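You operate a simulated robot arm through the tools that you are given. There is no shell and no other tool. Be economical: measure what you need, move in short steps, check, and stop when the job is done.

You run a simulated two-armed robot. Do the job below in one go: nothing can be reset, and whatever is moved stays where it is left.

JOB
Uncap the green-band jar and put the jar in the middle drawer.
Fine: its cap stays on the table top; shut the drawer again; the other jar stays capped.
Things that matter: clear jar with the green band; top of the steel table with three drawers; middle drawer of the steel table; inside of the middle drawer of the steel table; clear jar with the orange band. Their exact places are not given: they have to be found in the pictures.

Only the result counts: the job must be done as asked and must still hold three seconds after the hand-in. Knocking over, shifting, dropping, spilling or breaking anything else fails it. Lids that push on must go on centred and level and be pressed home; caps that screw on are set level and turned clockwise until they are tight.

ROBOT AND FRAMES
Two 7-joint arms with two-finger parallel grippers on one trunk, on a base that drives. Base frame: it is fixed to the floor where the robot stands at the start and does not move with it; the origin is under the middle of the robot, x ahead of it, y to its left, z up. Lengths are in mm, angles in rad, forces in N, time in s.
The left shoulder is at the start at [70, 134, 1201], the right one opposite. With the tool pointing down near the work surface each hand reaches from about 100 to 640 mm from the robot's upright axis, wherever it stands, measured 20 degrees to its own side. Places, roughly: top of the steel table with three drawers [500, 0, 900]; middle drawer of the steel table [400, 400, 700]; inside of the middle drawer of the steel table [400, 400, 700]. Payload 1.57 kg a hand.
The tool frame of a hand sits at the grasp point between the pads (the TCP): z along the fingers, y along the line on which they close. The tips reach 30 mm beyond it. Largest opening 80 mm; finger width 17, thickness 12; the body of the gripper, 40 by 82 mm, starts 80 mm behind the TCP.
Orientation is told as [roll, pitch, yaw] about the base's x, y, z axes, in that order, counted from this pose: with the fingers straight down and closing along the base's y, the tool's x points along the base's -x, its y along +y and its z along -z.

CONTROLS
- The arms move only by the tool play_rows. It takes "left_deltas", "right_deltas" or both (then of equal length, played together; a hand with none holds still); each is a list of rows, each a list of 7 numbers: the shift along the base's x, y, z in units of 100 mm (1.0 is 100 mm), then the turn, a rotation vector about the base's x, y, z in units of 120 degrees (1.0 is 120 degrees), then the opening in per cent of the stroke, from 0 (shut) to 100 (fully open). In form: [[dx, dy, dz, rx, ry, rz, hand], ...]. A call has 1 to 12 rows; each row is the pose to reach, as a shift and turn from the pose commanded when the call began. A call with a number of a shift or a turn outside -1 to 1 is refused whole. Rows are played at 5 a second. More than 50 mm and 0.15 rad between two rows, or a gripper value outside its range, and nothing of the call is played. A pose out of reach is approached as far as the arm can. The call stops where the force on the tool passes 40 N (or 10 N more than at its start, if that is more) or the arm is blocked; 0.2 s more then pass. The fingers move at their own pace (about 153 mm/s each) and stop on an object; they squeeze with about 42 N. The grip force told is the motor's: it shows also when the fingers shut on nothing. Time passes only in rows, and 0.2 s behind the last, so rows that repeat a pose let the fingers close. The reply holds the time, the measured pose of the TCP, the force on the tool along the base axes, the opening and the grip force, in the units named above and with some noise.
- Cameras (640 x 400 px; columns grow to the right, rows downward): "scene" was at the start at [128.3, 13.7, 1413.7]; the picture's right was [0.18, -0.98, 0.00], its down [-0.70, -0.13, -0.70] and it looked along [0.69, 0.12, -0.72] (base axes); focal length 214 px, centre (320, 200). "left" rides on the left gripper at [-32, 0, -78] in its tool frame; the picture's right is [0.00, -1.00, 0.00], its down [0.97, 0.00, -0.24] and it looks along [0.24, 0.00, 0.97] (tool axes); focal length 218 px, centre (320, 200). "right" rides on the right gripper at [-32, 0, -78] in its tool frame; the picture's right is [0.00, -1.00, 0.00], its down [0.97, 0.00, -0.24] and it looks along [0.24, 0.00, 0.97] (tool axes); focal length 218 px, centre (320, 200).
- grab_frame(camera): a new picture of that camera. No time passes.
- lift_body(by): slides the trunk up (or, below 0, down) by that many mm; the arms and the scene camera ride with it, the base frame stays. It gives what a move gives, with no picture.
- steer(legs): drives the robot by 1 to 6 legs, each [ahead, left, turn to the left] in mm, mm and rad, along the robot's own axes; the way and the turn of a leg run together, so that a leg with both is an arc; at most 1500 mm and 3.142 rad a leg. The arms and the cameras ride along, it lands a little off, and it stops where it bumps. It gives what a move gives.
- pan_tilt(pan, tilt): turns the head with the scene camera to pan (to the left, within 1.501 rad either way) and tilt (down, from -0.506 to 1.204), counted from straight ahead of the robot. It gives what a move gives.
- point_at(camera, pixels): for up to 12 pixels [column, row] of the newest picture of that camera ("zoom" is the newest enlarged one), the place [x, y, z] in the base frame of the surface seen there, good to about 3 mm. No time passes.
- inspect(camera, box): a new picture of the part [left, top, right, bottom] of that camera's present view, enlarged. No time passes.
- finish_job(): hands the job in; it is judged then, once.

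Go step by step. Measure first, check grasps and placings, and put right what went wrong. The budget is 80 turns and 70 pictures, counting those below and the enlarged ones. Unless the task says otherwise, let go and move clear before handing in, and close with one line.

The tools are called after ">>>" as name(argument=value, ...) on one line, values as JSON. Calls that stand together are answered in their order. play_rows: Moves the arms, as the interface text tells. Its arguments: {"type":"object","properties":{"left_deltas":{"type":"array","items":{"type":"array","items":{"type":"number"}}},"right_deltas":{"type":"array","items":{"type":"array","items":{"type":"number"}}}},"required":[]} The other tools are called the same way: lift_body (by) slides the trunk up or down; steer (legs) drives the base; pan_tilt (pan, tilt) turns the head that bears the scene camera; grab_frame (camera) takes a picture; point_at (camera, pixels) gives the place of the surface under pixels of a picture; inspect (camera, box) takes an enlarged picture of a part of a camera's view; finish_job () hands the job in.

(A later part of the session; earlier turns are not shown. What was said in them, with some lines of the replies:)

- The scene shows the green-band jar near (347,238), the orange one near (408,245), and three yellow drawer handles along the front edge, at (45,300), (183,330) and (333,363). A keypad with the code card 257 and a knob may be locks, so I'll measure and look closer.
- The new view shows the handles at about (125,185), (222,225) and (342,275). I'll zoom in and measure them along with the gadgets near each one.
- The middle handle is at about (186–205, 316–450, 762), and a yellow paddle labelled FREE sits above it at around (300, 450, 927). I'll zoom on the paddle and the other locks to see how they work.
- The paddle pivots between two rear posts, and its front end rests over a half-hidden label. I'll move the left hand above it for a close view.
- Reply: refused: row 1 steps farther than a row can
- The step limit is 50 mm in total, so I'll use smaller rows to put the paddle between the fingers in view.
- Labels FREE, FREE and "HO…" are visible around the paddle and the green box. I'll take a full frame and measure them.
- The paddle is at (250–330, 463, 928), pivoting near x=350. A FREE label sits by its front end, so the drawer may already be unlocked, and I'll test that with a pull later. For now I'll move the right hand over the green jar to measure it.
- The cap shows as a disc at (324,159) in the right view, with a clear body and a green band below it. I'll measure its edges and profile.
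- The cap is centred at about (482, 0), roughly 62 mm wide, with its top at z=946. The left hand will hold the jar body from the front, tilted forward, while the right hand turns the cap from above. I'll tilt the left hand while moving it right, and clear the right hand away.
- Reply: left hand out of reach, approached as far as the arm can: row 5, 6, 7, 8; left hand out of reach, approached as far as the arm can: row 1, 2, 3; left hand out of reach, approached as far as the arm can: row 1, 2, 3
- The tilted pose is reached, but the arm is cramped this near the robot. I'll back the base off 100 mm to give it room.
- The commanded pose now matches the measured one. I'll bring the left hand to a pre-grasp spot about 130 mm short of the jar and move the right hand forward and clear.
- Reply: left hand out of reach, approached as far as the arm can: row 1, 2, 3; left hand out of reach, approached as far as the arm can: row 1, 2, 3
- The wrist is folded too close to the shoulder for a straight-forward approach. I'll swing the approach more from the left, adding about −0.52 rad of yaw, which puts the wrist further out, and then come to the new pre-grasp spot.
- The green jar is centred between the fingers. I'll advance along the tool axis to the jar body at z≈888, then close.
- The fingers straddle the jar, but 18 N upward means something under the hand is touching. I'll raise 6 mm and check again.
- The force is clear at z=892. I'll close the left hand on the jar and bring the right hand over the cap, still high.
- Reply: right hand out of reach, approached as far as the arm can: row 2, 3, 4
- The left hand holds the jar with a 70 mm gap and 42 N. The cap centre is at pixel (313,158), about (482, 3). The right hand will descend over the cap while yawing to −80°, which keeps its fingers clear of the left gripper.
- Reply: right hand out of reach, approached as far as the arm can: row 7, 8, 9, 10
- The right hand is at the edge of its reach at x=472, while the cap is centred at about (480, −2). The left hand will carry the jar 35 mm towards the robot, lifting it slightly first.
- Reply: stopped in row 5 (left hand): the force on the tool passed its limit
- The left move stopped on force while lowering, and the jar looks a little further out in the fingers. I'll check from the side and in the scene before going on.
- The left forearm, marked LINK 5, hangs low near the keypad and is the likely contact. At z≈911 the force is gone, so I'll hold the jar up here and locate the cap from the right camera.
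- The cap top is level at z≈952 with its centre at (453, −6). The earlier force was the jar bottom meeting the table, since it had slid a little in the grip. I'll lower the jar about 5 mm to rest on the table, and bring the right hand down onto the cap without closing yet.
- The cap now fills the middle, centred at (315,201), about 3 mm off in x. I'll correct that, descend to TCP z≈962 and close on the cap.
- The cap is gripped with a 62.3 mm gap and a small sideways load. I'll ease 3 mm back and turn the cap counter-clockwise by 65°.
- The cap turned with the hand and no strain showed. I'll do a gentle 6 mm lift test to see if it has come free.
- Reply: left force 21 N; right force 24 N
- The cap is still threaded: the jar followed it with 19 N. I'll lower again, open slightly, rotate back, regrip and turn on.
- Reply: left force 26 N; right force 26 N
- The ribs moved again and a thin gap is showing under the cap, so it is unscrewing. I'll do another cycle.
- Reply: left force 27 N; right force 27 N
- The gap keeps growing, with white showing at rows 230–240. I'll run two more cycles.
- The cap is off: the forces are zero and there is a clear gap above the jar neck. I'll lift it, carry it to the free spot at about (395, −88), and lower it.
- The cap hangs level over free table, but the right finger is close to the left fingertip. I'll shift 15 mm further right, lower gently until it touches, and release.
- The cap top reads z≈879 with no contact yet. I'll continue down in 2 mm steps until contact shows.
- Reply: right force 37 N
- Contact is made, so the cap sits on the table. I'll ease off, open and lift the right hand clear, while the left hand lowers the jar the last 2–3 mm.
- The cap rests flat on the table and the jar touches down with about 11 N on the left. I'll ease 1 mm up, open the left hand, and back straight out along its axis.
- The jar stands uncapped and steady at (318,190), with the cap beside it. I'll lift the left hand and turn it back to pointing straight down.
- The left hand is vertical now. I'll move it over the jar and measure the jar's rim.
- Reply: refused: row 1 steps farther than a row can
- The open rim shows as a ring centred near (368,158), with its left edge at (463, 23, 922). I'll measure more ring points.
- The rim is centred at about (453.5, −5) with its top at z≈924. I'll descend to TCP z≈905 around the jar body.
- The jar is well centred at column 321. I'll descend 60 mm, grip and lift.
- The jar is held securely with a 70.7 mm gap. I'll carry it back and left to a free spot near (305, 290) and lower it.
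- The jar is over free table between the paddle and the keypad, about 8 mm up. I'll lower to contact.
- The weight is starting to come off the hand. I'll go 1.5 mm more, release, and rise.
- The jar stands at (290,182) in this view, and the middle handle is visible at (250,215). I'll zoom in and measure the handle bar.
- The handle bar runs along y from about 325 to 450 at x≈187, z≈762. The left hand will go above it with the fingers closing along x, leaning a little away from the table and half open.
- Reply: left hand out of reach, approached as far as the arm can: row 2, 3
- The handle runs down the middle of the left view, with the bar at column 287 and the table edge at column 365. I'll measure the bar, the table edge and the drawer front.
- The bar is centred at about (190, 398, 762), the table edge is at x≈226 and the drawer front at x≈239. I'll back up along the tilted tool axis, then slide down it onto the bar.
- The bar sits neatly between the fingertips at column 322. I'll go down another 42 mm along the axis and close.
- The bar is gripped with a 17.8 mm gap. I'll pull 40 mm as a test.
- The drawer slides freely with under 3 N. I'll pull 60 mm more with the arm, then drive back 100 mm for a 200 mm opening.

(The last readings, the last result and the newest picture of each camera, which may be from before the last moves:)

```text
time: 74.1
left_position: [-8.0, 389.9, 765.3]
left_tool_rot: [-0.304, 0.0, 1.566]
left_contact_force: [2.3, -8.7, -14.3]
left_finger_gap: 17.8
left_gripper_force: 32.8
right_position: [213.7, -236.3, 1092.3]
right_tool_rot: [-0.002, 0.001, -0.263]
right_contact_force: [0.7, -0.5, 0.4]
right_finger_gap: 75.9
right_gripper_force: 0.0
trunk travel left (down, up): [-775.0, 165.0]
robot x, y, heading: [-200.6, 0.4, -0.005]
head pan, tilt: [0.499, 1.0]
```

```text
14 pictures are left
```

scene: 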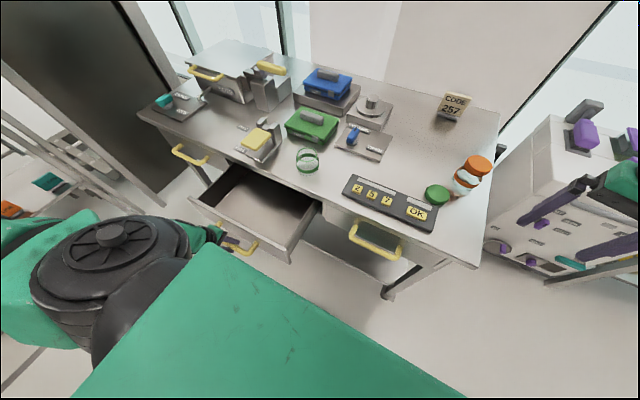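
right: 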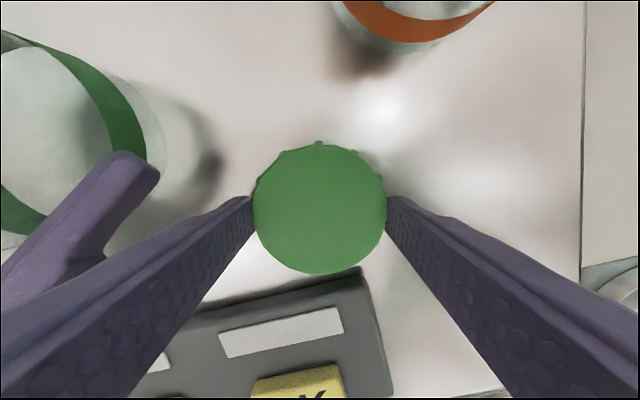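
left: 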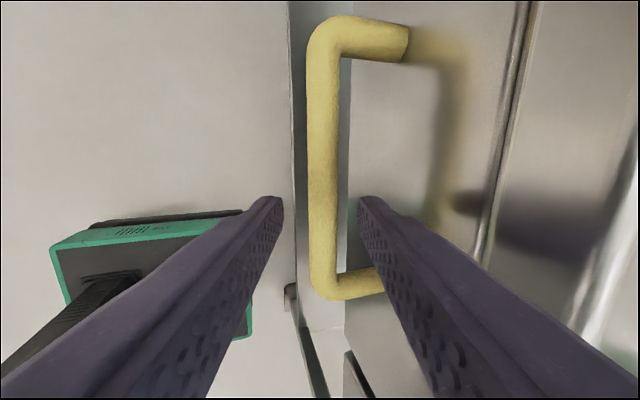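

The middle drawer is open about 200 mm and looks empty. I'll measure its floor and walls, then open the hand and retract up along the tool axis.

>>> point_at(camera="scene", pixels=[[260, 205], [240, 200], [280, 220], [265, 185], [285, 205], [200, 205], [270, 243], [287, 252], [318, 208], [308, 161], [308, 172], [230, 175]])

>>> play_rows(left_deltas=[[0, 0, 0, 0, 0, 0, 45], [0, 0, 0, 0, 0, 0, 45], [-0.08, 0, 0.25, 0, 0, 0, 45], [-0.19, 0, 0.6, 0, 0, 0, 45], [-0.25, 0, 1.0, 0, 0, 0, 45]])

```text
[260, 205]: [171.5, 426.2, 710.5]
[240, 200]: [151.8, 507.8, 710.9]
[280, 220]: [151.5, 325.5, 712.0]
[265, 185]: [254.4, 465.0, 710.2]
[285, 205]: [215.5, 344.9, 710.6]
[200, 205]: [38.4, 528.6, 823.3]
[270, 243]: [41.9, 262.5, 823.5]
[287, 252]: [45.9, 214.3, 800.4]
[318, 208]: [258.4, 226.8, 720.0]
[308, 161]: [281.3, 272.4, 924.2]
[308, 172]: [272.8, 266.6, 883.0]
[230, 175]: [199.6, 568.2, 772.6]
```

```text
time: 75.3
left_position: [-34.3, 389.9, 865.3]
left_tool_rot: [-0.304, -0.002, 1.565]
left_contact_force: [-0.2, 0.0, 0.2]
left_finger_gap: 36.3
left_gripper_force: 0.1
right_position: [211.5, -238.1, 1090.9]
right_tool_rot: [0.003, -0.001, -0.263]
right_contact_force: [-0.1, -0.4, -0.4]
right_finger_gap: 76.2
right_gripper_force: 0.0
trunk travel left (down, up): [-775.0, 165.0]
robot x, y, heading: [-198.4, 6.0, -0.009]
head pan, tilt: [0.499, 1.0]
```

The drawer floor is at z≈710, its front top at 823, and the inside spans about x 50–226 and y 230–570. The jar's top will be at about 775, so it fits. I'll raise and straighten the left hand and go back over the jar.

>>> play_rows(left_deltas=[[0, 0, 0.4, 0, 0.05, 0, 60], [0, 0, 0.8, 0, 0.1, 0, 80], [0, 0, 1.0, 0, 0.1452, 0, 100]])

>>> play_rows(left_deltas=[[0.1, -0.1, 0.1, 0, 0, -0.068, 100], [0.2, -0.2, 0.2, 0, 0, -0.136, 100], [0.3, -0.3, 0.3, 0, 0, -0.204, 100], [0.4, -0.4, 0.4, 0, 0, -0.272, 100], [0.5, -0.5, 0.5, 0, 0, -0.34, 100], [0.6, -0.6, 0.6, 0, 0, -0.408, 100], [0.7, -0.7, 0.6, 0, 0, -0.476, 100], [0.8, -0.8, 0.6, 0, 0, -0.544, 100], [0.9, -0.9, 0.6, 0, 0, -0.612, 100], [1.0, -1.0, 0.6, 0, 0, -0.68, 100], [1.0, -1.0, 0.6, 0, 0, -0.747, 100]])

>>> play_rows(left_deltas=[[0.45, 0, 0, 0, 0, 0, 100], [0.9, 0, 0, 0, 0, 0, 100], [1.0, 0, 0, 0, 0, 0, 100]])

>>> play_rows(left_deltas=[[0.45, 0, 0, 0, 0, 0, 100], [0.9, 0, 0, 0, 0, 0, 100], [1.0, 0, 0, 0, 0, 0, 100]])

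>>> grab_frame(camera="left")

```text
time: 76.1
left_position: [-31.6, 403.8, 897.5]
left_tool_rot: [-0.002, 0.004, 1.566]
left_contact_force: [-0.9, -0.3, -1.0]
left_finger_gap: 79.8
left_gripper_force: 0.1
left hand out of reach, approached as far as the arm can: row 1, 2, 3
right_position: [213.3, -236.5, 1091.2]
right_tool_rot: [-0.001, -0.001, -0.265]
right_contact_force: [0.1, 0.0, -0.3]
right_finger_gap: 75.8
right_gripper_force: 0.1
trunk travel left (down, up): [-775.0, 165.0]
robot x, y, heading: [-196.9, -0.5, -0.007]
head pan, tilt: [0.499, 1.0]
```

```text
time: 78.5
left_position: [66.6, 328.7, 952.5]
left_tool_rot: [-0.013, -0.001, -0.004]
left_contact_force: [0.0, -0.2, -0.2]
left_finger_gap: 79.9
left_gripper_force: 0.0
left hand out of reach, approached as far as the arm can: row 1, 2, 3, 4, 5, 6, 7, 8, 9, 10, 11
right_position: [211.2, -237.5, 1091.7]
right_tool_rot: [0.001, -0.002, -0.264]
right_contact_force: [-0.2, 0.2, 0.3]
right_finger_gap: 76.2
right_gripper_force: 0.1
trunk travel left (down, up): [-775.0, 165.0]
robot x, y, heading: [-201.2, 3.3, -0.003]
head pan, tilt: [0.499, 1.0]
```

```text
time: 79.3
left_position: [167.5, 325.2, 952.0]
left_tool_rot: [-0.004, 0.001, 0.0]
left_contact_force: [0.6, 0.0, -0.5]
left_finger_gap: 80.1
left_gripper_force: 0.1
right_position: [210.4, -235.2, 1091.3]
right_tool_rot: [0.001, -0.003, -0.264]
right_contact_force: [-0.9, 0.1, -0.6]
right_finger_gap: 76.0
right_gripper_force: 0.0
trunk travel left (down, up): [-775.0, 165.0]
robot x, y, heading: [-202.3, 1.7, -0.005]
head pan, tilt: [0.499, 1.0]
```

```text
time: 80.1
left_position: [264.3, 325.0, 953.6]
left_tool_rot: [-0.002, 0.001, 0.002]
left_contact_force: [-0.2, 0.5, 0.2]
left_finger_gap: 80.1
left_gripper_force: 0.1
right_position: [210.8, -235.8, 1091.1]
right_tool_rot: [0.001, 0.001, -0.263]
right_contact_force: [-0.2, 0.7, -0.8]
right_finger_gap: 75.9
right_gripper_force: 0.0
trunk travel left (down, up): [-775.0, 165.0]
robot x, y, heading: [-201.9, 2.2, -0.002]
head pan, tilt: [0.499, 1.0]
```

```text
13 pictures are left
```

left: 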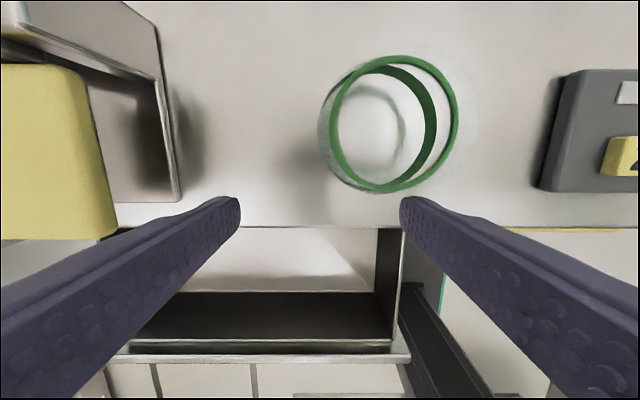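

The hand is lower than planned, at tip height 923, but still in front of the jar. I'll measure the rim and rise straight up first.

>>> point_at(camera="left", pixels=[[332, 130], [457, 118], [456, 110], [395, 190], [385, 189], [393, 59], [335, 100], [452, 150]])

>>> play_rows(left_deltas=[[0, 0, 0.4, 0, 0, 0, 100], [0, 0, 0.55, 0, 0, 0, 100]])

```text
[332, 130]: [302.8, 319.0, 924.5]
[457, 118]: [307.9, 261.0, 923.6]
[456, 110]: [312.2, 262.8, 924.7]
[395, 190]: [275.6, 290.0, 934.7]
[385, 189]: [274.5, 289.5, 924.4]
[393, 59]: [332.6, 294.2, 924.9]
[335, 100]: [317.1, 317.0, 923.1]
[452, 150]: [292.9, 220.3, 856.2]
```

```text
time: 80.7
left_position: [267.8, 323.8, 1012.2]
left_tool_rot: [-0.003, 0.003, -0.001]
left_contact_force: [-0.1, -0.1, -0.5]
left_finger_gap: 80.0
left_gripper_force: 0.1
right_position: [211.7, -236.5, 1092.0]
right_tool_rot: [0.0, -0.001, -0.263]
right_contact_force: [-0.8, -0.5, 0.7]
right_finger_gap: 76.1
right_gripper_force: 0.1
trunk travel left (down, up): [-775.0, 165.0]
robot x, y, heading: [-200.3, 2.5, -0.006]
head pan, tilt: [0.499, 1.0]
```

The rim is centred at (304, 290). I'll go above it and down to z≈965 to verify.

>>> play_rows(left_deltas=[[0.3, -0.25, 0, 0, 0, 0, 100], [0.37, -0.34, 0, 0, 0, 0, 100], [0.37, -0.34, -0.25, 0, 0, 0, 100], [0.37, -0.34, -0.46, 0, 0, 0, 100]])

>>> grab_frame(camera="left")

```text
time: 81.7
left_position: [306.0, 315.6, 971.6]
left_tool_rot: [-0.012, -0.021, -0.002]
left_contact_force: [9.0, 5.0, 33.4]
left_finger_gap: 76.0
left_gripper_force: 0.0
left hand out of reach, approached as far as the arm can: row 1, 2, 3, 4
right_position: [206.6, -237.6, 1096.6]
right_tool_rot: [0.003, -0.005, -0.263]
right_contact_force: [-0.6, 0.4, -0.8]
right_finger_gap: 75.9
right_gripper_force: 0.1
trunk travel left (down, up): [-775.0, 165.0]
robot x, y, heading: [-203.7, 2.1, -0.004]
head pan, tilt: [0.499, 1.0]
```

```text
12 pictures are left
```

left: 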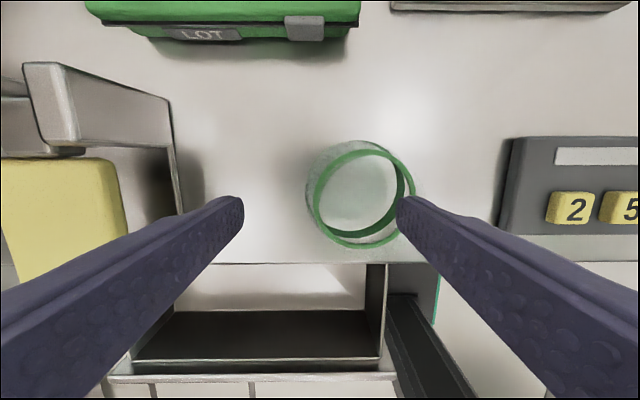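

The y move was not reached, so the right finger came down near the rim with 33 N upward. I'll rise straight up at once and look.

>>> play_rows(left_deltas=[[0, 0, 0.2, 0, 0, 0, 100], [0, 0, 0.5, 0, 0, 0, 100]])

>>> grab_frame(camera="scene")

```text
time: 82.3
left_position: [304.0, 321.5, 1012.9]
left_tool_rot: [-0.004, 0.002, -0.001]
left_contact_force: [0.7, -0.1, -0.4]
left_finger_gap: 80.1
left_gripper_force: 0.0
left hand out of reach, approached as far as the arm can: row 2
right_position: [209.6, -236.1, 1092.4]
right_tool_rot: [0.002, -0.001, -0.263]
right_contact_force: [-1.0, -0.6, 0.3]
right_finger_gap: 76.0
right_gripper_force: 0.0
trunk travel left (down, up): [-775.0, 165.0]
robot x, y, heading: [-201.4, -0.4, -0.004]
head pan, tilt: [0.499, 1.0]
```

```text
11 pictures are left
```

scene: 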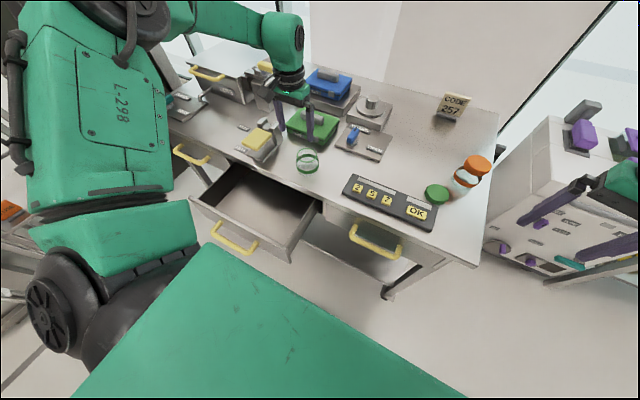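

The jar still stands where it was, and the arm is at a joint limit in y. I'll shift the base 31 mm to the right, which brings the hand over the jar.

>>> steer(legs=[[0, -31, 0]])

>>> grab_frame(camera="left")

>>> point_at(camera="left", pixels=[[280, 170], [283, 170], [358, 170], [361, 170], [320, 215], [320, 213], [320, 135], [285, 180], [356, 180]])

```text
time: 83.2
left_position: [305.5, 296.1, 1012.1]
left_tool_rot: [-0.013, 0.001, 0.001]
left_contact_force: [-0.9, 0.3, -0.6]
left_finger_gap: 80.1
left_gripper_force: 0.0
right_position: [212.4, -262.2, 1092.6]
right_tool_rot: [-0.004, -0.001, -0.262]
right_contact_force: [0.5, 0.6, -0.1]
right_finger_gap: 75.7
right_gripper_force: 0.2
trunk travel left (down, up): [-775.0, 165.0]
robot x, y, heading: [-202.2, -32.6, -0.005]
head pan, tilt: [0.499, 1.0]
```

```text
10 pictures are left
```

left: 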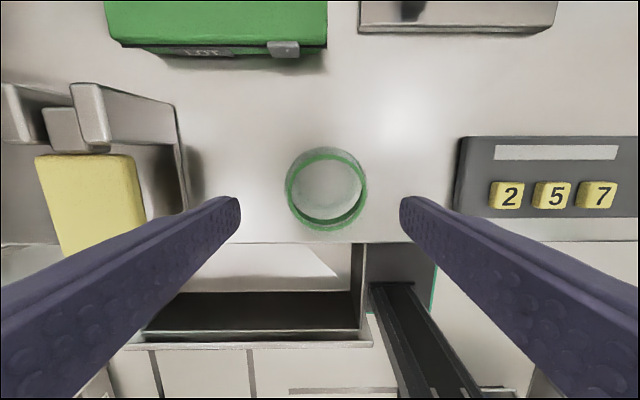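

```text
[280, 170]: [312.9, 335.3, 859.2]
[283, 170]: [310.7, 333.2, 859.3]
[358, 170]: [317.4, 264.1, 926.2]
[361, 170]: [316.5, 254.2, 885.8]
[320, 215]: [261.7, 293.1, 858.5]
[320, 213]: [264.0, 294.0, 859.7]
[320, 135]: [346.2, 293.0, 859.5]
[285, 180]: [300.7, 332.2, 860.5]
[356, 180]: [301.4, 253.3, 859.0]
```

The ring is centred at column 326, about 5 mm to the right of the hand. I'll nudge y and check reach.

>>> play_rows(left_deltas=[[0, -0.05, 0, 0.006, 0, 0, 100], [0, -0.05, -0.3, 0.006, 0, 0, 100]])

```text
time: 83.8
left_position: [306.9, 293.9, 980.8]
left_tool_rot: [-0.001, 0.001, -0.004]
left_contact_force: [0.3, 0.5, -0.3]
left_finger_gap: 80.1
left_gripper_force: 0.1
left hand out of reach, approached as far as the arm can: row 1, 2
right_position: [213.8, -263.9, 1092.0]
right_tool_rot: [0.0, -0.001, -0.262]
right_contact_force: [0.1, 0.1, 0.0]
right_finger_gap: 76.1
right_gripper_force: 0.1
trunk travel left (down, up): [-775.0, 165.0]
robot x, y, heading: [-204.8, -29.3, -0.005]
head pan, tilt: [0.499, 1.0]
```

It is still at the limit. I'll drive 25 mm more to the right so the arm has slack, then correct with the arm.

>>> steer(legs=[[0, -25, 0]])

>>> play_rows(left_deltas=[[0, 0.1, 0, 0, 0, 0, 100], [0, 0.2, 0, 0, 0, 0, 100]])

>>> grab_frame(camera="left")

```text
time: 84.6
left_position: [306.0, 271.8, 982.5]
left_tool_rot: [-0.003, 0.001, -0.002]
left_contact_force: [-0.1, 0.1, -0.4]
left_finger_gap: 80.2
left_gripper_force: 0.0
right_position: [211.1, -286.5, 1092.9]
right_tool_rot: [-0.003, -0.002, -0.259]
right_contact_force: [-0.6, 0.1, -0.4]
right_finger_gap: 76.1
right_gripper_force: 0.1
trunk travel left (down, up): [-775.0, 165.0]
robot x, y, heading: [-198.3, -58.3, -0.003]
head pan, tilt: [0.499, 1.0]
```

```text
time: 85.2
left_position: [305.7, 289.9, 984.3]
left_tool_rot: [-0.001, 0.0, -0.003]
left_contact_force: [-0.1, -0.3, -0.2]
left_finger_gap: 79.9
left_gripper_force: 0.0
right_position: [212.4, -288.2, 1092.4]
right_tool_rot: [-0.001, -0.001, -0.26]
right_contact_force: [0.1, -0.3, 0.8]
right_finger_gap: 75.8
right_gripper_force: 0.1
trunk travel left (down, up): [-775.0, 165.0]
robot x, y, heading: [-203.7, -57.2, 0.002]
head pan, tilt: [0.499, 1.0]
```

```text
9 pictures are left
```

left: 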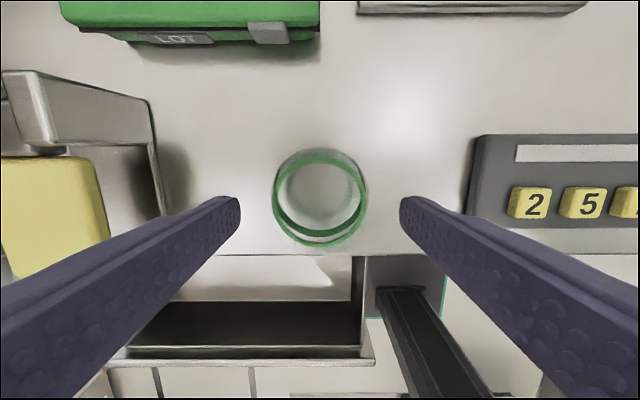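

The jar is centred now, with the ring at column 320. I'll descend to z≈906, grip and lift.

>>> play_rows(left_deltas=[[0, 0, -0.3, 0, 0, 0, 100], [0, 0, -0.6, 0, 0, 0, 100], [0, 0, -0.77, 0, 0, 0, 100], [0, 0, -0.77, 0, 0, 0, 70], [0, 0, -0.77, 0, 0, 0, 40], [0, 0, -0.77, 0, 0, 0, 40]])

>>> play_rows(left_deltas=[[0, 0, 0.2, 0, 0, 0, 40], [0, 0, 0.4, 0, 0, 0, 40]])

```text
time: 86.6
left_position: [307.4, 288.6, 907.3]
left_tool_rot: [0.003, -0.001, -0.002]
left_contact_force: [1.1, 2.2, 3.7]
left_finger_gap: 70.3
left_gripper_force: 42.3
right_position: [212.3, -291.0, 1091.1]
right_tool_rot: [0.001, -0.001, -0.261]
right_contact_force: [0.0, 0.1, 0.4]
right_finger_gap: 76.0
right_gripper_force: 0.1
trunk travel left (down, up): [-775.0, 165.0]
robot x, y, heading: [-201.2, -56.1, -0.004]
head pan, tilt: [0.499, 1.0]
```

```text
time: 87.2
left_position: [306.4, 288.2, 948.2]
left_tool_rot: [0.002, 0.002, -0.004]
left_contact_force: [0.3, 0.5, -2.2]
left_finger_gap: 70.6
left_gripper_force: 42.1
right_position: [211.6, -290.8, 1090.8]
right_tool_rot: [0.001, -0.001, -0.261]
right_contact_force: [-0.1, -1.1, -0.4]
right_finger_gap: 75.9
right_gripper_force: 0.0
trunk travel left (down, up): [-775.0, 165.0]
robot x, y, heading: [-202.4, -52.0, -0.005]
head pan, tilt: [0.499, 1.0]
```

The jar is held at z≈948. I'll move back 175 mm over the open drawer and then left, at this height.

>>> play_rows(left_deltas=[[-0.4, 0, 0.05, 0, 0, 0, 40], [-0.8, 0.1, 0.05, 0, 0, 0, 40], [-1.0, 0.3, 0.05, 0, 0, 0, 40]])

>>> play_rows(left_deltas=[[-0.4, 0.2, 0, 0, 0, 0, 40], [-0.75, 0.4, 0, 0, 0, 0, 40], [-0.75, 0.65, 0, 0, 0, 0, 40]])

>>> grab_frame(camera="left")

```text
time: 88.0
left_position: [208.7, 320.2, 950.5]
left_tool_rot: [0.001, 0.0, -0.004]
left_contact_force: [0.7, 0.4, -2.6]
left_finger_gap: 70.3
left_gripper_force: 41.9
right_position: [213.3, -290.3, 1091.9]
right_tool_rot: [-0.001, 0.0, -0.259]
right_contact_force: [0.2, 0.4, 0.1]
right_finger_gap: 76.0
right_gripper_force: 0.0
trunk travel left (down, up): [-775.0, 165.0]
robot x, y, heading: [-202.1, -54.5, -0.003]
head pan, tilt: [0.499, 1.0]
```

```text
time: 88.8
left_position: [135.4, 384.1, 947.3]
left_tool_rot: [-0.001, 0.002, -0.004]
left_contact_force: [0.5, -0.6, -1.9]
left_finger_gap: 70.5
left_gripper_force: 42.2
right_position: [212.0, -289.7, 1091.1]
right_tool_rot: [-0.002, 0.0, -0.26]
right_contact_force: [-0.8, -0.4, -0.7]
right_finger_gap: 75.9
right_gripper_force: 0.0
trunk travel left (down, up): [-775.0, 165.0]
robot x, y, heading: [-200.6, -55.9, -0.007]
head pan, tilt: [0.499, 1.0]
```

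```text
8 pictures are left
```

left: 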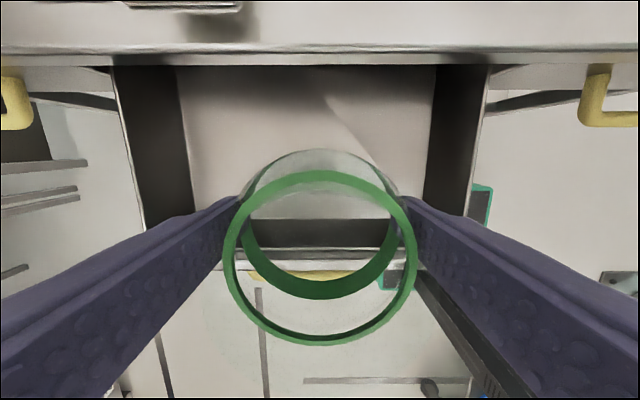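

The jar hangs centred over the open drawer. I'll lower it to about 10 mm above the floor.

>>> play_rows(left_deltas=[[0, 0, -0.4, 0, 0, 0, 40], [0, 0, -0.8, 0, 0, 0, 40], [0, 0, -1.0, 0, 0, 0, 40]])

>>> play_rows(left_deltas=[[0, 0, -0.3, 0, 0, 0, 40], [0, 0, -0.6, 0, 0, 0, 40], [0, 0, -0.8, 0, 0, 0, 40]])

```text
time: 89.6
left_position: [135.4, 384.3, 851.1]
left_tool_rot: [0.002, 0.002, -0.003]
left_contact_force: [0.1, 0.7, -1.3]
left_finger_gap: 70.1
left_gripper_force: 42.4
right_position: [212.8, -291.0, 1091.9]
right_tool_rot: [0.0, 0.001, -0.261]
right_contact_force: [0.3, -0.1, -0.2]
right_finger_gap: 75.9
right_gripper_force: 0.1
trunk travel left (down, up): [-775.0, 165.0]
robot x, y, heading: [-200.1, -55.5, -0.001]
head pan, tilt: [0.499, 1.0]
```

```text
time: 90.4
left_position: [134.0, 383.1, 771.6]
left_tool_rot: [0.002, 0.002, -0.005]
left_contact_force: [0.0, -0.3, -2.0]
left_finger_gap: 70.2
left_gripper_force: 41.6
right_position: [212.8, -291.1, 1091.4]
right_tool_rot: [0.0, -0.002, -0.259]
right_contact_force: [-0.3, -0.1, 0.6]
right_finger_gap: 76.0
right_gripper_force: 0.0
trunk travel left (down, up): [-775.0, 165.0]
robot x, y, heading: [-199.7, -53.4, -0.004]
head pan, tilt: [0.499, 1.0]
```

Nothing touches yet at z≈772, and the floor should be met at about 757. I'll lower carefully.

>>> play_rows(left_deltas=[[0, 0, -0.06, 0, 0, 0, 40], [0, 0, -0.1, 0, 0, 0, 40], [0, 0, -0.12, 0, 0, 0, 40]])

>>> play_rows(left_deltas=[[0, 0, -0.015, 0, 0, 0, 40], [0, 0, -0.025, 0, 0, 0, 40]])

```text
time: 91.2
left_position: [131.8, 384.1, 762.8]
left_tool_rot: [0.002, 0.002, -0.002]
left_contact_force: [0.5, 0.5, -2.3]
left_finger_gap: 70.5
left_gripper_force: 41.6
right_position: [211.7, -291.5, 1091.7]
right_tool_rot: [0.0, 0.0, -0.261]
right_contact_force: [0.1, -0.1, -0.5]
right_finger_gap: 75.8
right_gripper_force: 0.0
trunk travel left (down, up): [-775.0, 165.0]
robot x, y, heading: [-203.2, -54.8, 0.001]
head pan, tilt: [0.499, 1.0]
```

```text
time: 91.8
left_position: [131.0, 382.5, 760.4]
left_tool_rot: [0.002, 0.003, -0.003]
left_contact_force: [0.2, 0.3, -1.7]
left_finger_gap: 70.3
left_gripper_force: 42.0
left hand out of reach, approached as far as the arm can: row 2
right_position: [213.0, -291.1, 1091.3]
right_tool_rot: [0.001, 0.0, -0.259]
right_contact_force: [0.0, 1.0, 0.0]
right_finger_gap: 76.1
right_gripper_force: 0.1
trunk travel left (down, up): [-775.0, 165.0]
robot x, y, heading: [-202.9, -51.7, -0.004]
head pan, tilt: [0.499, 1.0]
```

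The arm is at its lower limit just above the floor, so I'll lower the trunk a few mm instead.

>>> lift_body(by=-3)

```text
time: 92.3
left_position: [129.7, 381.8, 761.1]
left_tool_rot: [0.004, -0.003, -0.004]
left_contact_force: [0.4, 5.3, 23.4]
left_finger_gap: 70.7
left_gripper_force: 42.0
right_position: [211.4, -291.9, 1088.4]
right_tool_rot: [0.002, -0.003, -0.261]
right_contact_force: [-0.1, -0.6, -0.5]
right_finger_gap: 75.9
right_gripper_force: 0.0
trunk travel left (down, up): [-772.0, 168.0]
robot x, y, heading: [-202.2, -56.2, -0.004]
head pan, tilt: [0.499, 1.0]
```

The jar is on the drawer floor with 23 N of contact. I'll ease up 2 mm, open, and rise straight out.

>>> play_rows(left_deltas=[[0, 0, 0.02, 0, 0, 0, 40], [0, 0, 0.02, 0, 0, 0, 70], [0, 0, 0.02, 0, 0, 0, 100], [0, 0, 0.02, 0, 0, 0, 100], [0, 0, 0.3, 0, 0, 0, 100], [0, 0, 0.65, 0, 0, 0, 100], [0, 0, 1.0, 0, 0, 0, 100]])

>>> play_rows(left_deltas=[[0, 0, 0.4, 0, 0, 0, 100], [0, 0, 0.8, 0, 0, 0, 80]])

>>> grab_frame(camera="left")

```text
time: 93.9
left_position: [131.7, 379.7, 858.6]
left_tool_rot: [0.004, 0.002, 0.0]
left_contact_force: [-0.2, -0.1, 0.0]
left_finger_gap: 80.2
left_gripper_force: 0.0
right_position: [212.0, -292.2, 1088.9]
right_tool_rot: [0.002, 0.0, -0.262]
right_contact_force: [0.1, 0.5, -0.1]
right_finger_gap: 75.9
right_gripper_force: 0.0
trunk travel left (down, up): [-772.0, 168.0]
robot x, y, heading: [-202.9, -54.8, -0.007]
head pan, tilt: [0.499, 1.0]
```

```text
time: 94.5
left_position: [132.6, 380.8, 939.5]
left_tool_rot: [0.003, 0.002, -0.004]
left_contact_force: [-0.3, -1.5, 0.9]
left_finger_gap: 63.9
left_gripper_force: 0.1
right_position: [211.8, -291.2, 1089.2]
right_tool_rot: [0.001, -0.001, -0.261]
right_contact_force: [-0.1, 0.3, 0.5]
right_finger_gap: 76.0
right_gripper_force: 0.0
trunk travel left (down, up): [-772.0, 168.0]
robot x, y, heading: [-199.3, -56.7, -0.006]
head pan, tilt: [0.499, 1.0]
```

```text
7 pictures are left
```

left: 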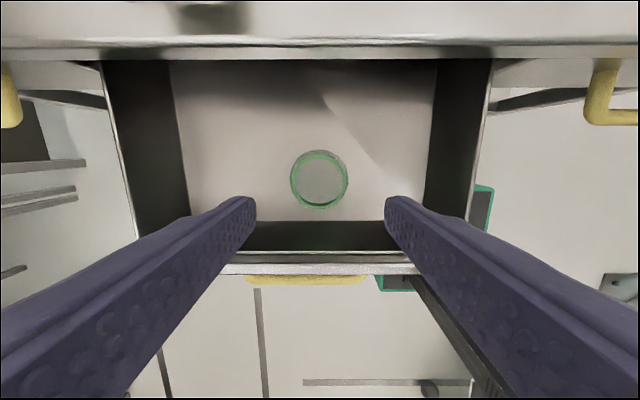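

The jar stands upright inside the drawer. To shut it, I'll drive back so the hand clears the handle, close the fingers, and lower them in front of the bar.

>>> steer(legs=[[-195, 0, 0]])

>>> play_rows(left_deltas=[[0, 0.1, -0.3, 0, 0, 0, 40], [0, 0.1, -0.6, 0, 0, 0, 10], [0, 0.1, -0.9, 0, 0, 0, 0], [0, 0.1, -1.0, 0, 0, 0, 0]])

>>> play_rows(left_deltas=[[0, 0, -0.3, 0, 0, 0, 0], [0, 0, -0.6, 0, 0, 0, 0], [0, 0, -0.68, 0, 0, 0, 0]])

>>> grab_frame(camera="left")

```text
time: 96.1
left_position: [-64.8, 383.3, 938.0]
left_tool_rot: [0.001, 0.004, 0.0]
left_contact_force: [-0.1, -1.0, -0.3]
left_finger_gap: 64.1
left_gripper_force: 0.0
right_position: [15.8, -288.9, 1088.1]
right_tool_rot: [-0.001, 0.003, -0.256]
right_contact_force: [-0.6, 0.6, 0.9]
right_finger_gap: 76.1
right_gripper_force: 0.1
trunk travel left (down, up): [-772.0, 168.0]
robot x, y, heading: [-398.2, -57.4, 0.004]
head pan, tilt: [0.499, 1.0]
```

```text
time: 97.1
left_position: [-66.6, 391.5, 838.1]
left_tool_rot: [0.0, -0.001, 0.001]
left_contact_force: [-0.1, -0.5, 0.6]
left_finger_gap: 0.0
left_gripper_force: 21.5
right_position: [15.7, -288.6, 1089.5]
right_tool_rot: [0.0, 0.0, -0.256]
right_contact_force: [-0.2, 0.1, 0.6]
right_finger_gap: 75.8
right_gripper_force: 0.1
trunk travel left (down, up): [-772.0, 168.0]
robot x, y, heading: [-401.7, -56.8, 0.002]
head pan, tilt: [0.499, 1.0]
```

```text
time: 97.9
left_position: [-64.7, 393.8, 771.0]
left_tool_rot: [0.002, 0.0, -0.001]
left_contact_force: [-0.4, 0.4, 0.2]
left_finger_gap: 0.2
left_gripper_force: 21.3
right_position: [13.2, -290.1, 1087.8]
right_tool_rot: [0.0, -0.001, -0.257]
right_contact_force: [0.0, -0.4, -0.1]
right_finger_gap: 76.1
right_gripper_force: 0.1
trunk travel left (down, up): [-772.0, 168.0]
robot x, y, heading: [-401.9, -48.0, 0.001]
head pan, tilt: [0.499, 1.0]
```

```text
6 pictures are left
```

left: 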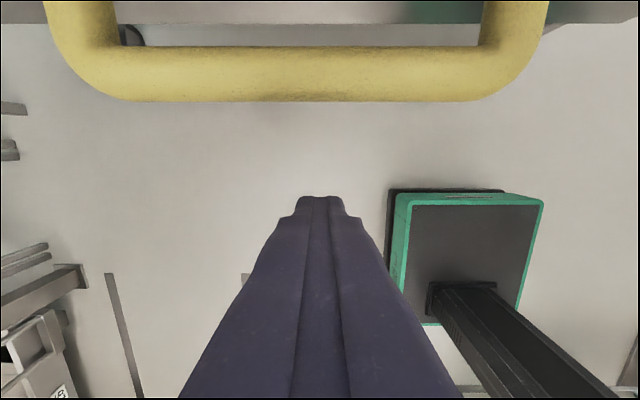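

The closed fingers stand in front of the bar's middle. I'll drive forward to push the drawer most of the way in.

>>> steer(legs=[[60, 0, 0], [70, 0, 0], [70, 0, 0]])

```text
time: 100.1
left_position: [133.0, 392.0, 772.7]
left_tool_rot: [0.002, -0.004, -0.002]
left_contact_force: [-0.8, 0.2, 0.3]
left_finger_gap: 0.0
left_gripper_force: 21.4
right_position: [209.4, -289.9, 1091.3]
right_tool_rot: [0.003, -0.006, -0.26]
right_contact_force: [0.4, -0.8, 0.4]
right_finger_gap: 75.7
right_gripper_force: 0.1
trunk travel left (down, up): [-772.0, 168.0]
robot x, y, heading: [-202.0, -53.7, -0.004]
head pan, tilt: [0.499, 1.0]
```

Pushing goes smoothly, and the hand is at x=133 with about 40 mm left. I'll finish with the arm, which stops on force.

>>> play_rows(left_deltas=[[0.1, 0, 0, 0, 0, 0, 0], [0.2, 0, 0, 0, 0, 0, 0], [0.3, 0, 0, 0, 0, 0, 0], [0.36, 0, 0, 0, 0, 0, 0], [0.42, 0, 0, 0, 0, 0, 0], [0.47, 0, 0, 0, 0, 0, 0], [0.52, 0, 0, 0, 0, 0, 0]])

>>> grab_frame(camera="scene")

```text
time: 101.7
left_position: [175.5, 390.2, 785.0]
left_tool_rot: [0.0, 0.001, -0.002]
left_contact_force: [-8.4, -3.1, 2.5]
left_finger_gap: 0.0
left_gripper_force: 21.8
left hand out of reach, approached as far as the arm can: row 3, 4, 5, 6, 7
right_position: [211.6, -290.9, 1090.0]
right_tool_rot: [0.002, -0.002, -0.26]
right_contact_force: [-0.3, -0.2, 0.1]
right_finger_gap: 75.9
right_gripper_force: 0.0
trunk travel left (down, up): [-772.0, 168.0]
robot x, y, heading: [-199.0, -54.7, -0.005]
head pan, tilt: [0.499, 1.0]
```

```text
5 pictures are left
```

scene: 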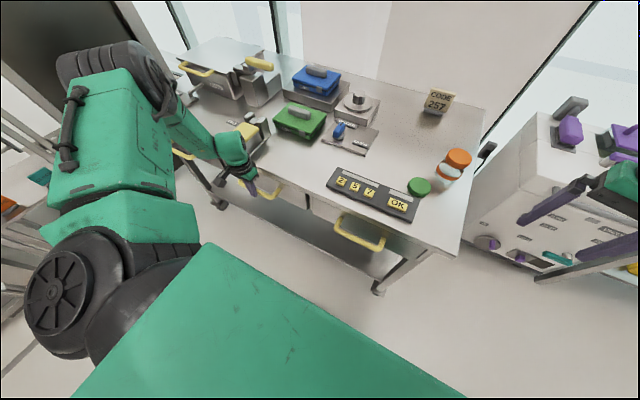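

The hand is at x≈175 with −8 N, so the drawer is nearly or fully home. I'll nudge forward 8 mm with the base to feel for the stop.

>>> steer(legs=[[8, 0, 0]])

>>> point_at(camera="scene", pixels=[[266, 194], [275, 190], [360, 240], [340, 228], [305, 215], [300, 200]])

>>> inspect(camera="scene", box=[160, 110, 400, 260])

```text
time: 102.4
left_position: [176.3, 391.4, 784.7]
left_tool_rot: [-0.001, 0.007, 0.002]
left_contact_force: [-35.9, -0.5, -0.5]
left_finger_gap: 0.0
left_gripper_force: 21.2
right_position: [215.8, -289.9, 1090.9]
right_tool_rot: [0.002, -0.006, -0.258]
right_contact_force: [-0.4, 0.0, 0.4]
right_finger_gap: 75.8
right_gripper_force: 0.2
trunk travel left (down, up): [-772.0, 168.0]
robot x, y, heading: [-192.5, -54.9, -0.004]
head pan, tilt: [0.499, 1.0]
```

```text
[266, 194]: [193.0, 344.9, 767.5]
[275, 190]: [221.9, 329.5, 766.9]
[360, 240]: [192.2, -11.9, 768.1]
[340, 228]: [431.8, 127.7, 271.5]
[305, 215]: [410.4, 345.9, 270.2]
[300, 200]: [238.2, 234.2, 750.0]
```

```text
2.67 times, centred on (280, 185) of scene
```

zoom: 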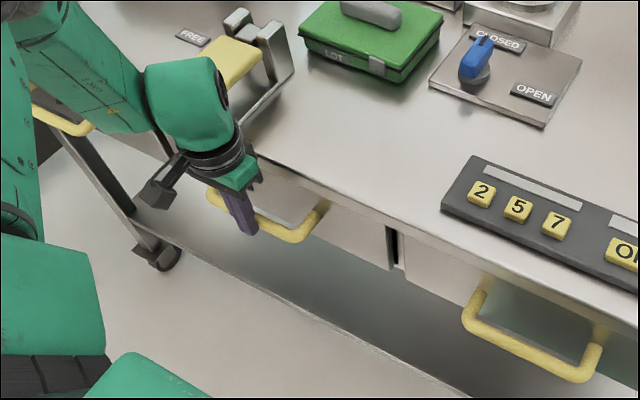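

The push met a hard stop at 36 N, and the middle handle is at x=193, the same as the untouched right one at 192. The drawer is shut, so I'll back off and take a final look.

>>> steer(legs=[[-130, 0, 0]])

>>> pan_tilt(pan=0.3, tilt=0.8)

>>> grab_frame(camera="scene")

```text
time: 103.7
left_position: [52.1, 390.9, 781.3]
left_tool_rot: [-0.001, 0.017, 0.0]
left_contact_force: [0.2, 0.3, 0.2]
left_finger_gap: 0.3
left_gripper_force: 21.6
right_position: [92.9, -290.2, 1088.2]
right_tool_rot: [-0.001, 0.001, -0.258]
right_contact_force: [-0.3, -0.5, 0.3]
right_finger_gap: 76.0
right_gripper_force: 0.0
trunk travel left (down, up): [-772.0, 168.0]
robot x, y, heading: [-319.6, -56.0, 0.002]
head pan, tilt: [0.499, 1.0]
```

```text
time: 104.5
left_position: [51.2, 391.7, 783.4]
left_tool_rot: [-0.002, 0.014, 0.0]
left_contact_force: [0.6, 0.6, 0.1]
left_finger_gap: 0.1
left_gripper_force: 22.1
right_position: [91.5, -288.7, 1088.7]
right_tool_rot: [-0.002, -0.004, -0.258]
right_contact_force: [-0.5, 0.1, -0.5]
right_finger_gap: 75.9
right_gripper_force: 0.1
trunk travel left (down, up): [-772.0, 168.0]
robot x, y, heading: [-321.3, -53.6, 0.005]
head pan, tilt: [0.3, 0.799]
```

```text
3 pictures are left
```

scene: 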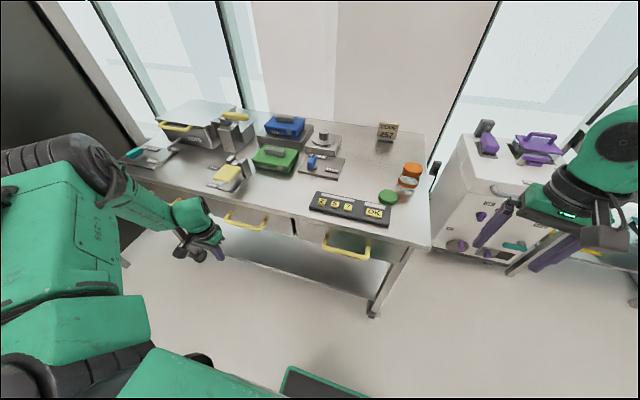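

The drawer is shut, with its handle in line at (245,222). The green cap is on the table at (388,196), the orange jar is still capped at (411,172), and both hands are clear. I'm handing in.

>>> finish_job()

```text
The job is handed in.
```

The green-band jar is uncapped and standing in the shut middle drawer; its cap is on the table top, and the orange-band jar is still capped.
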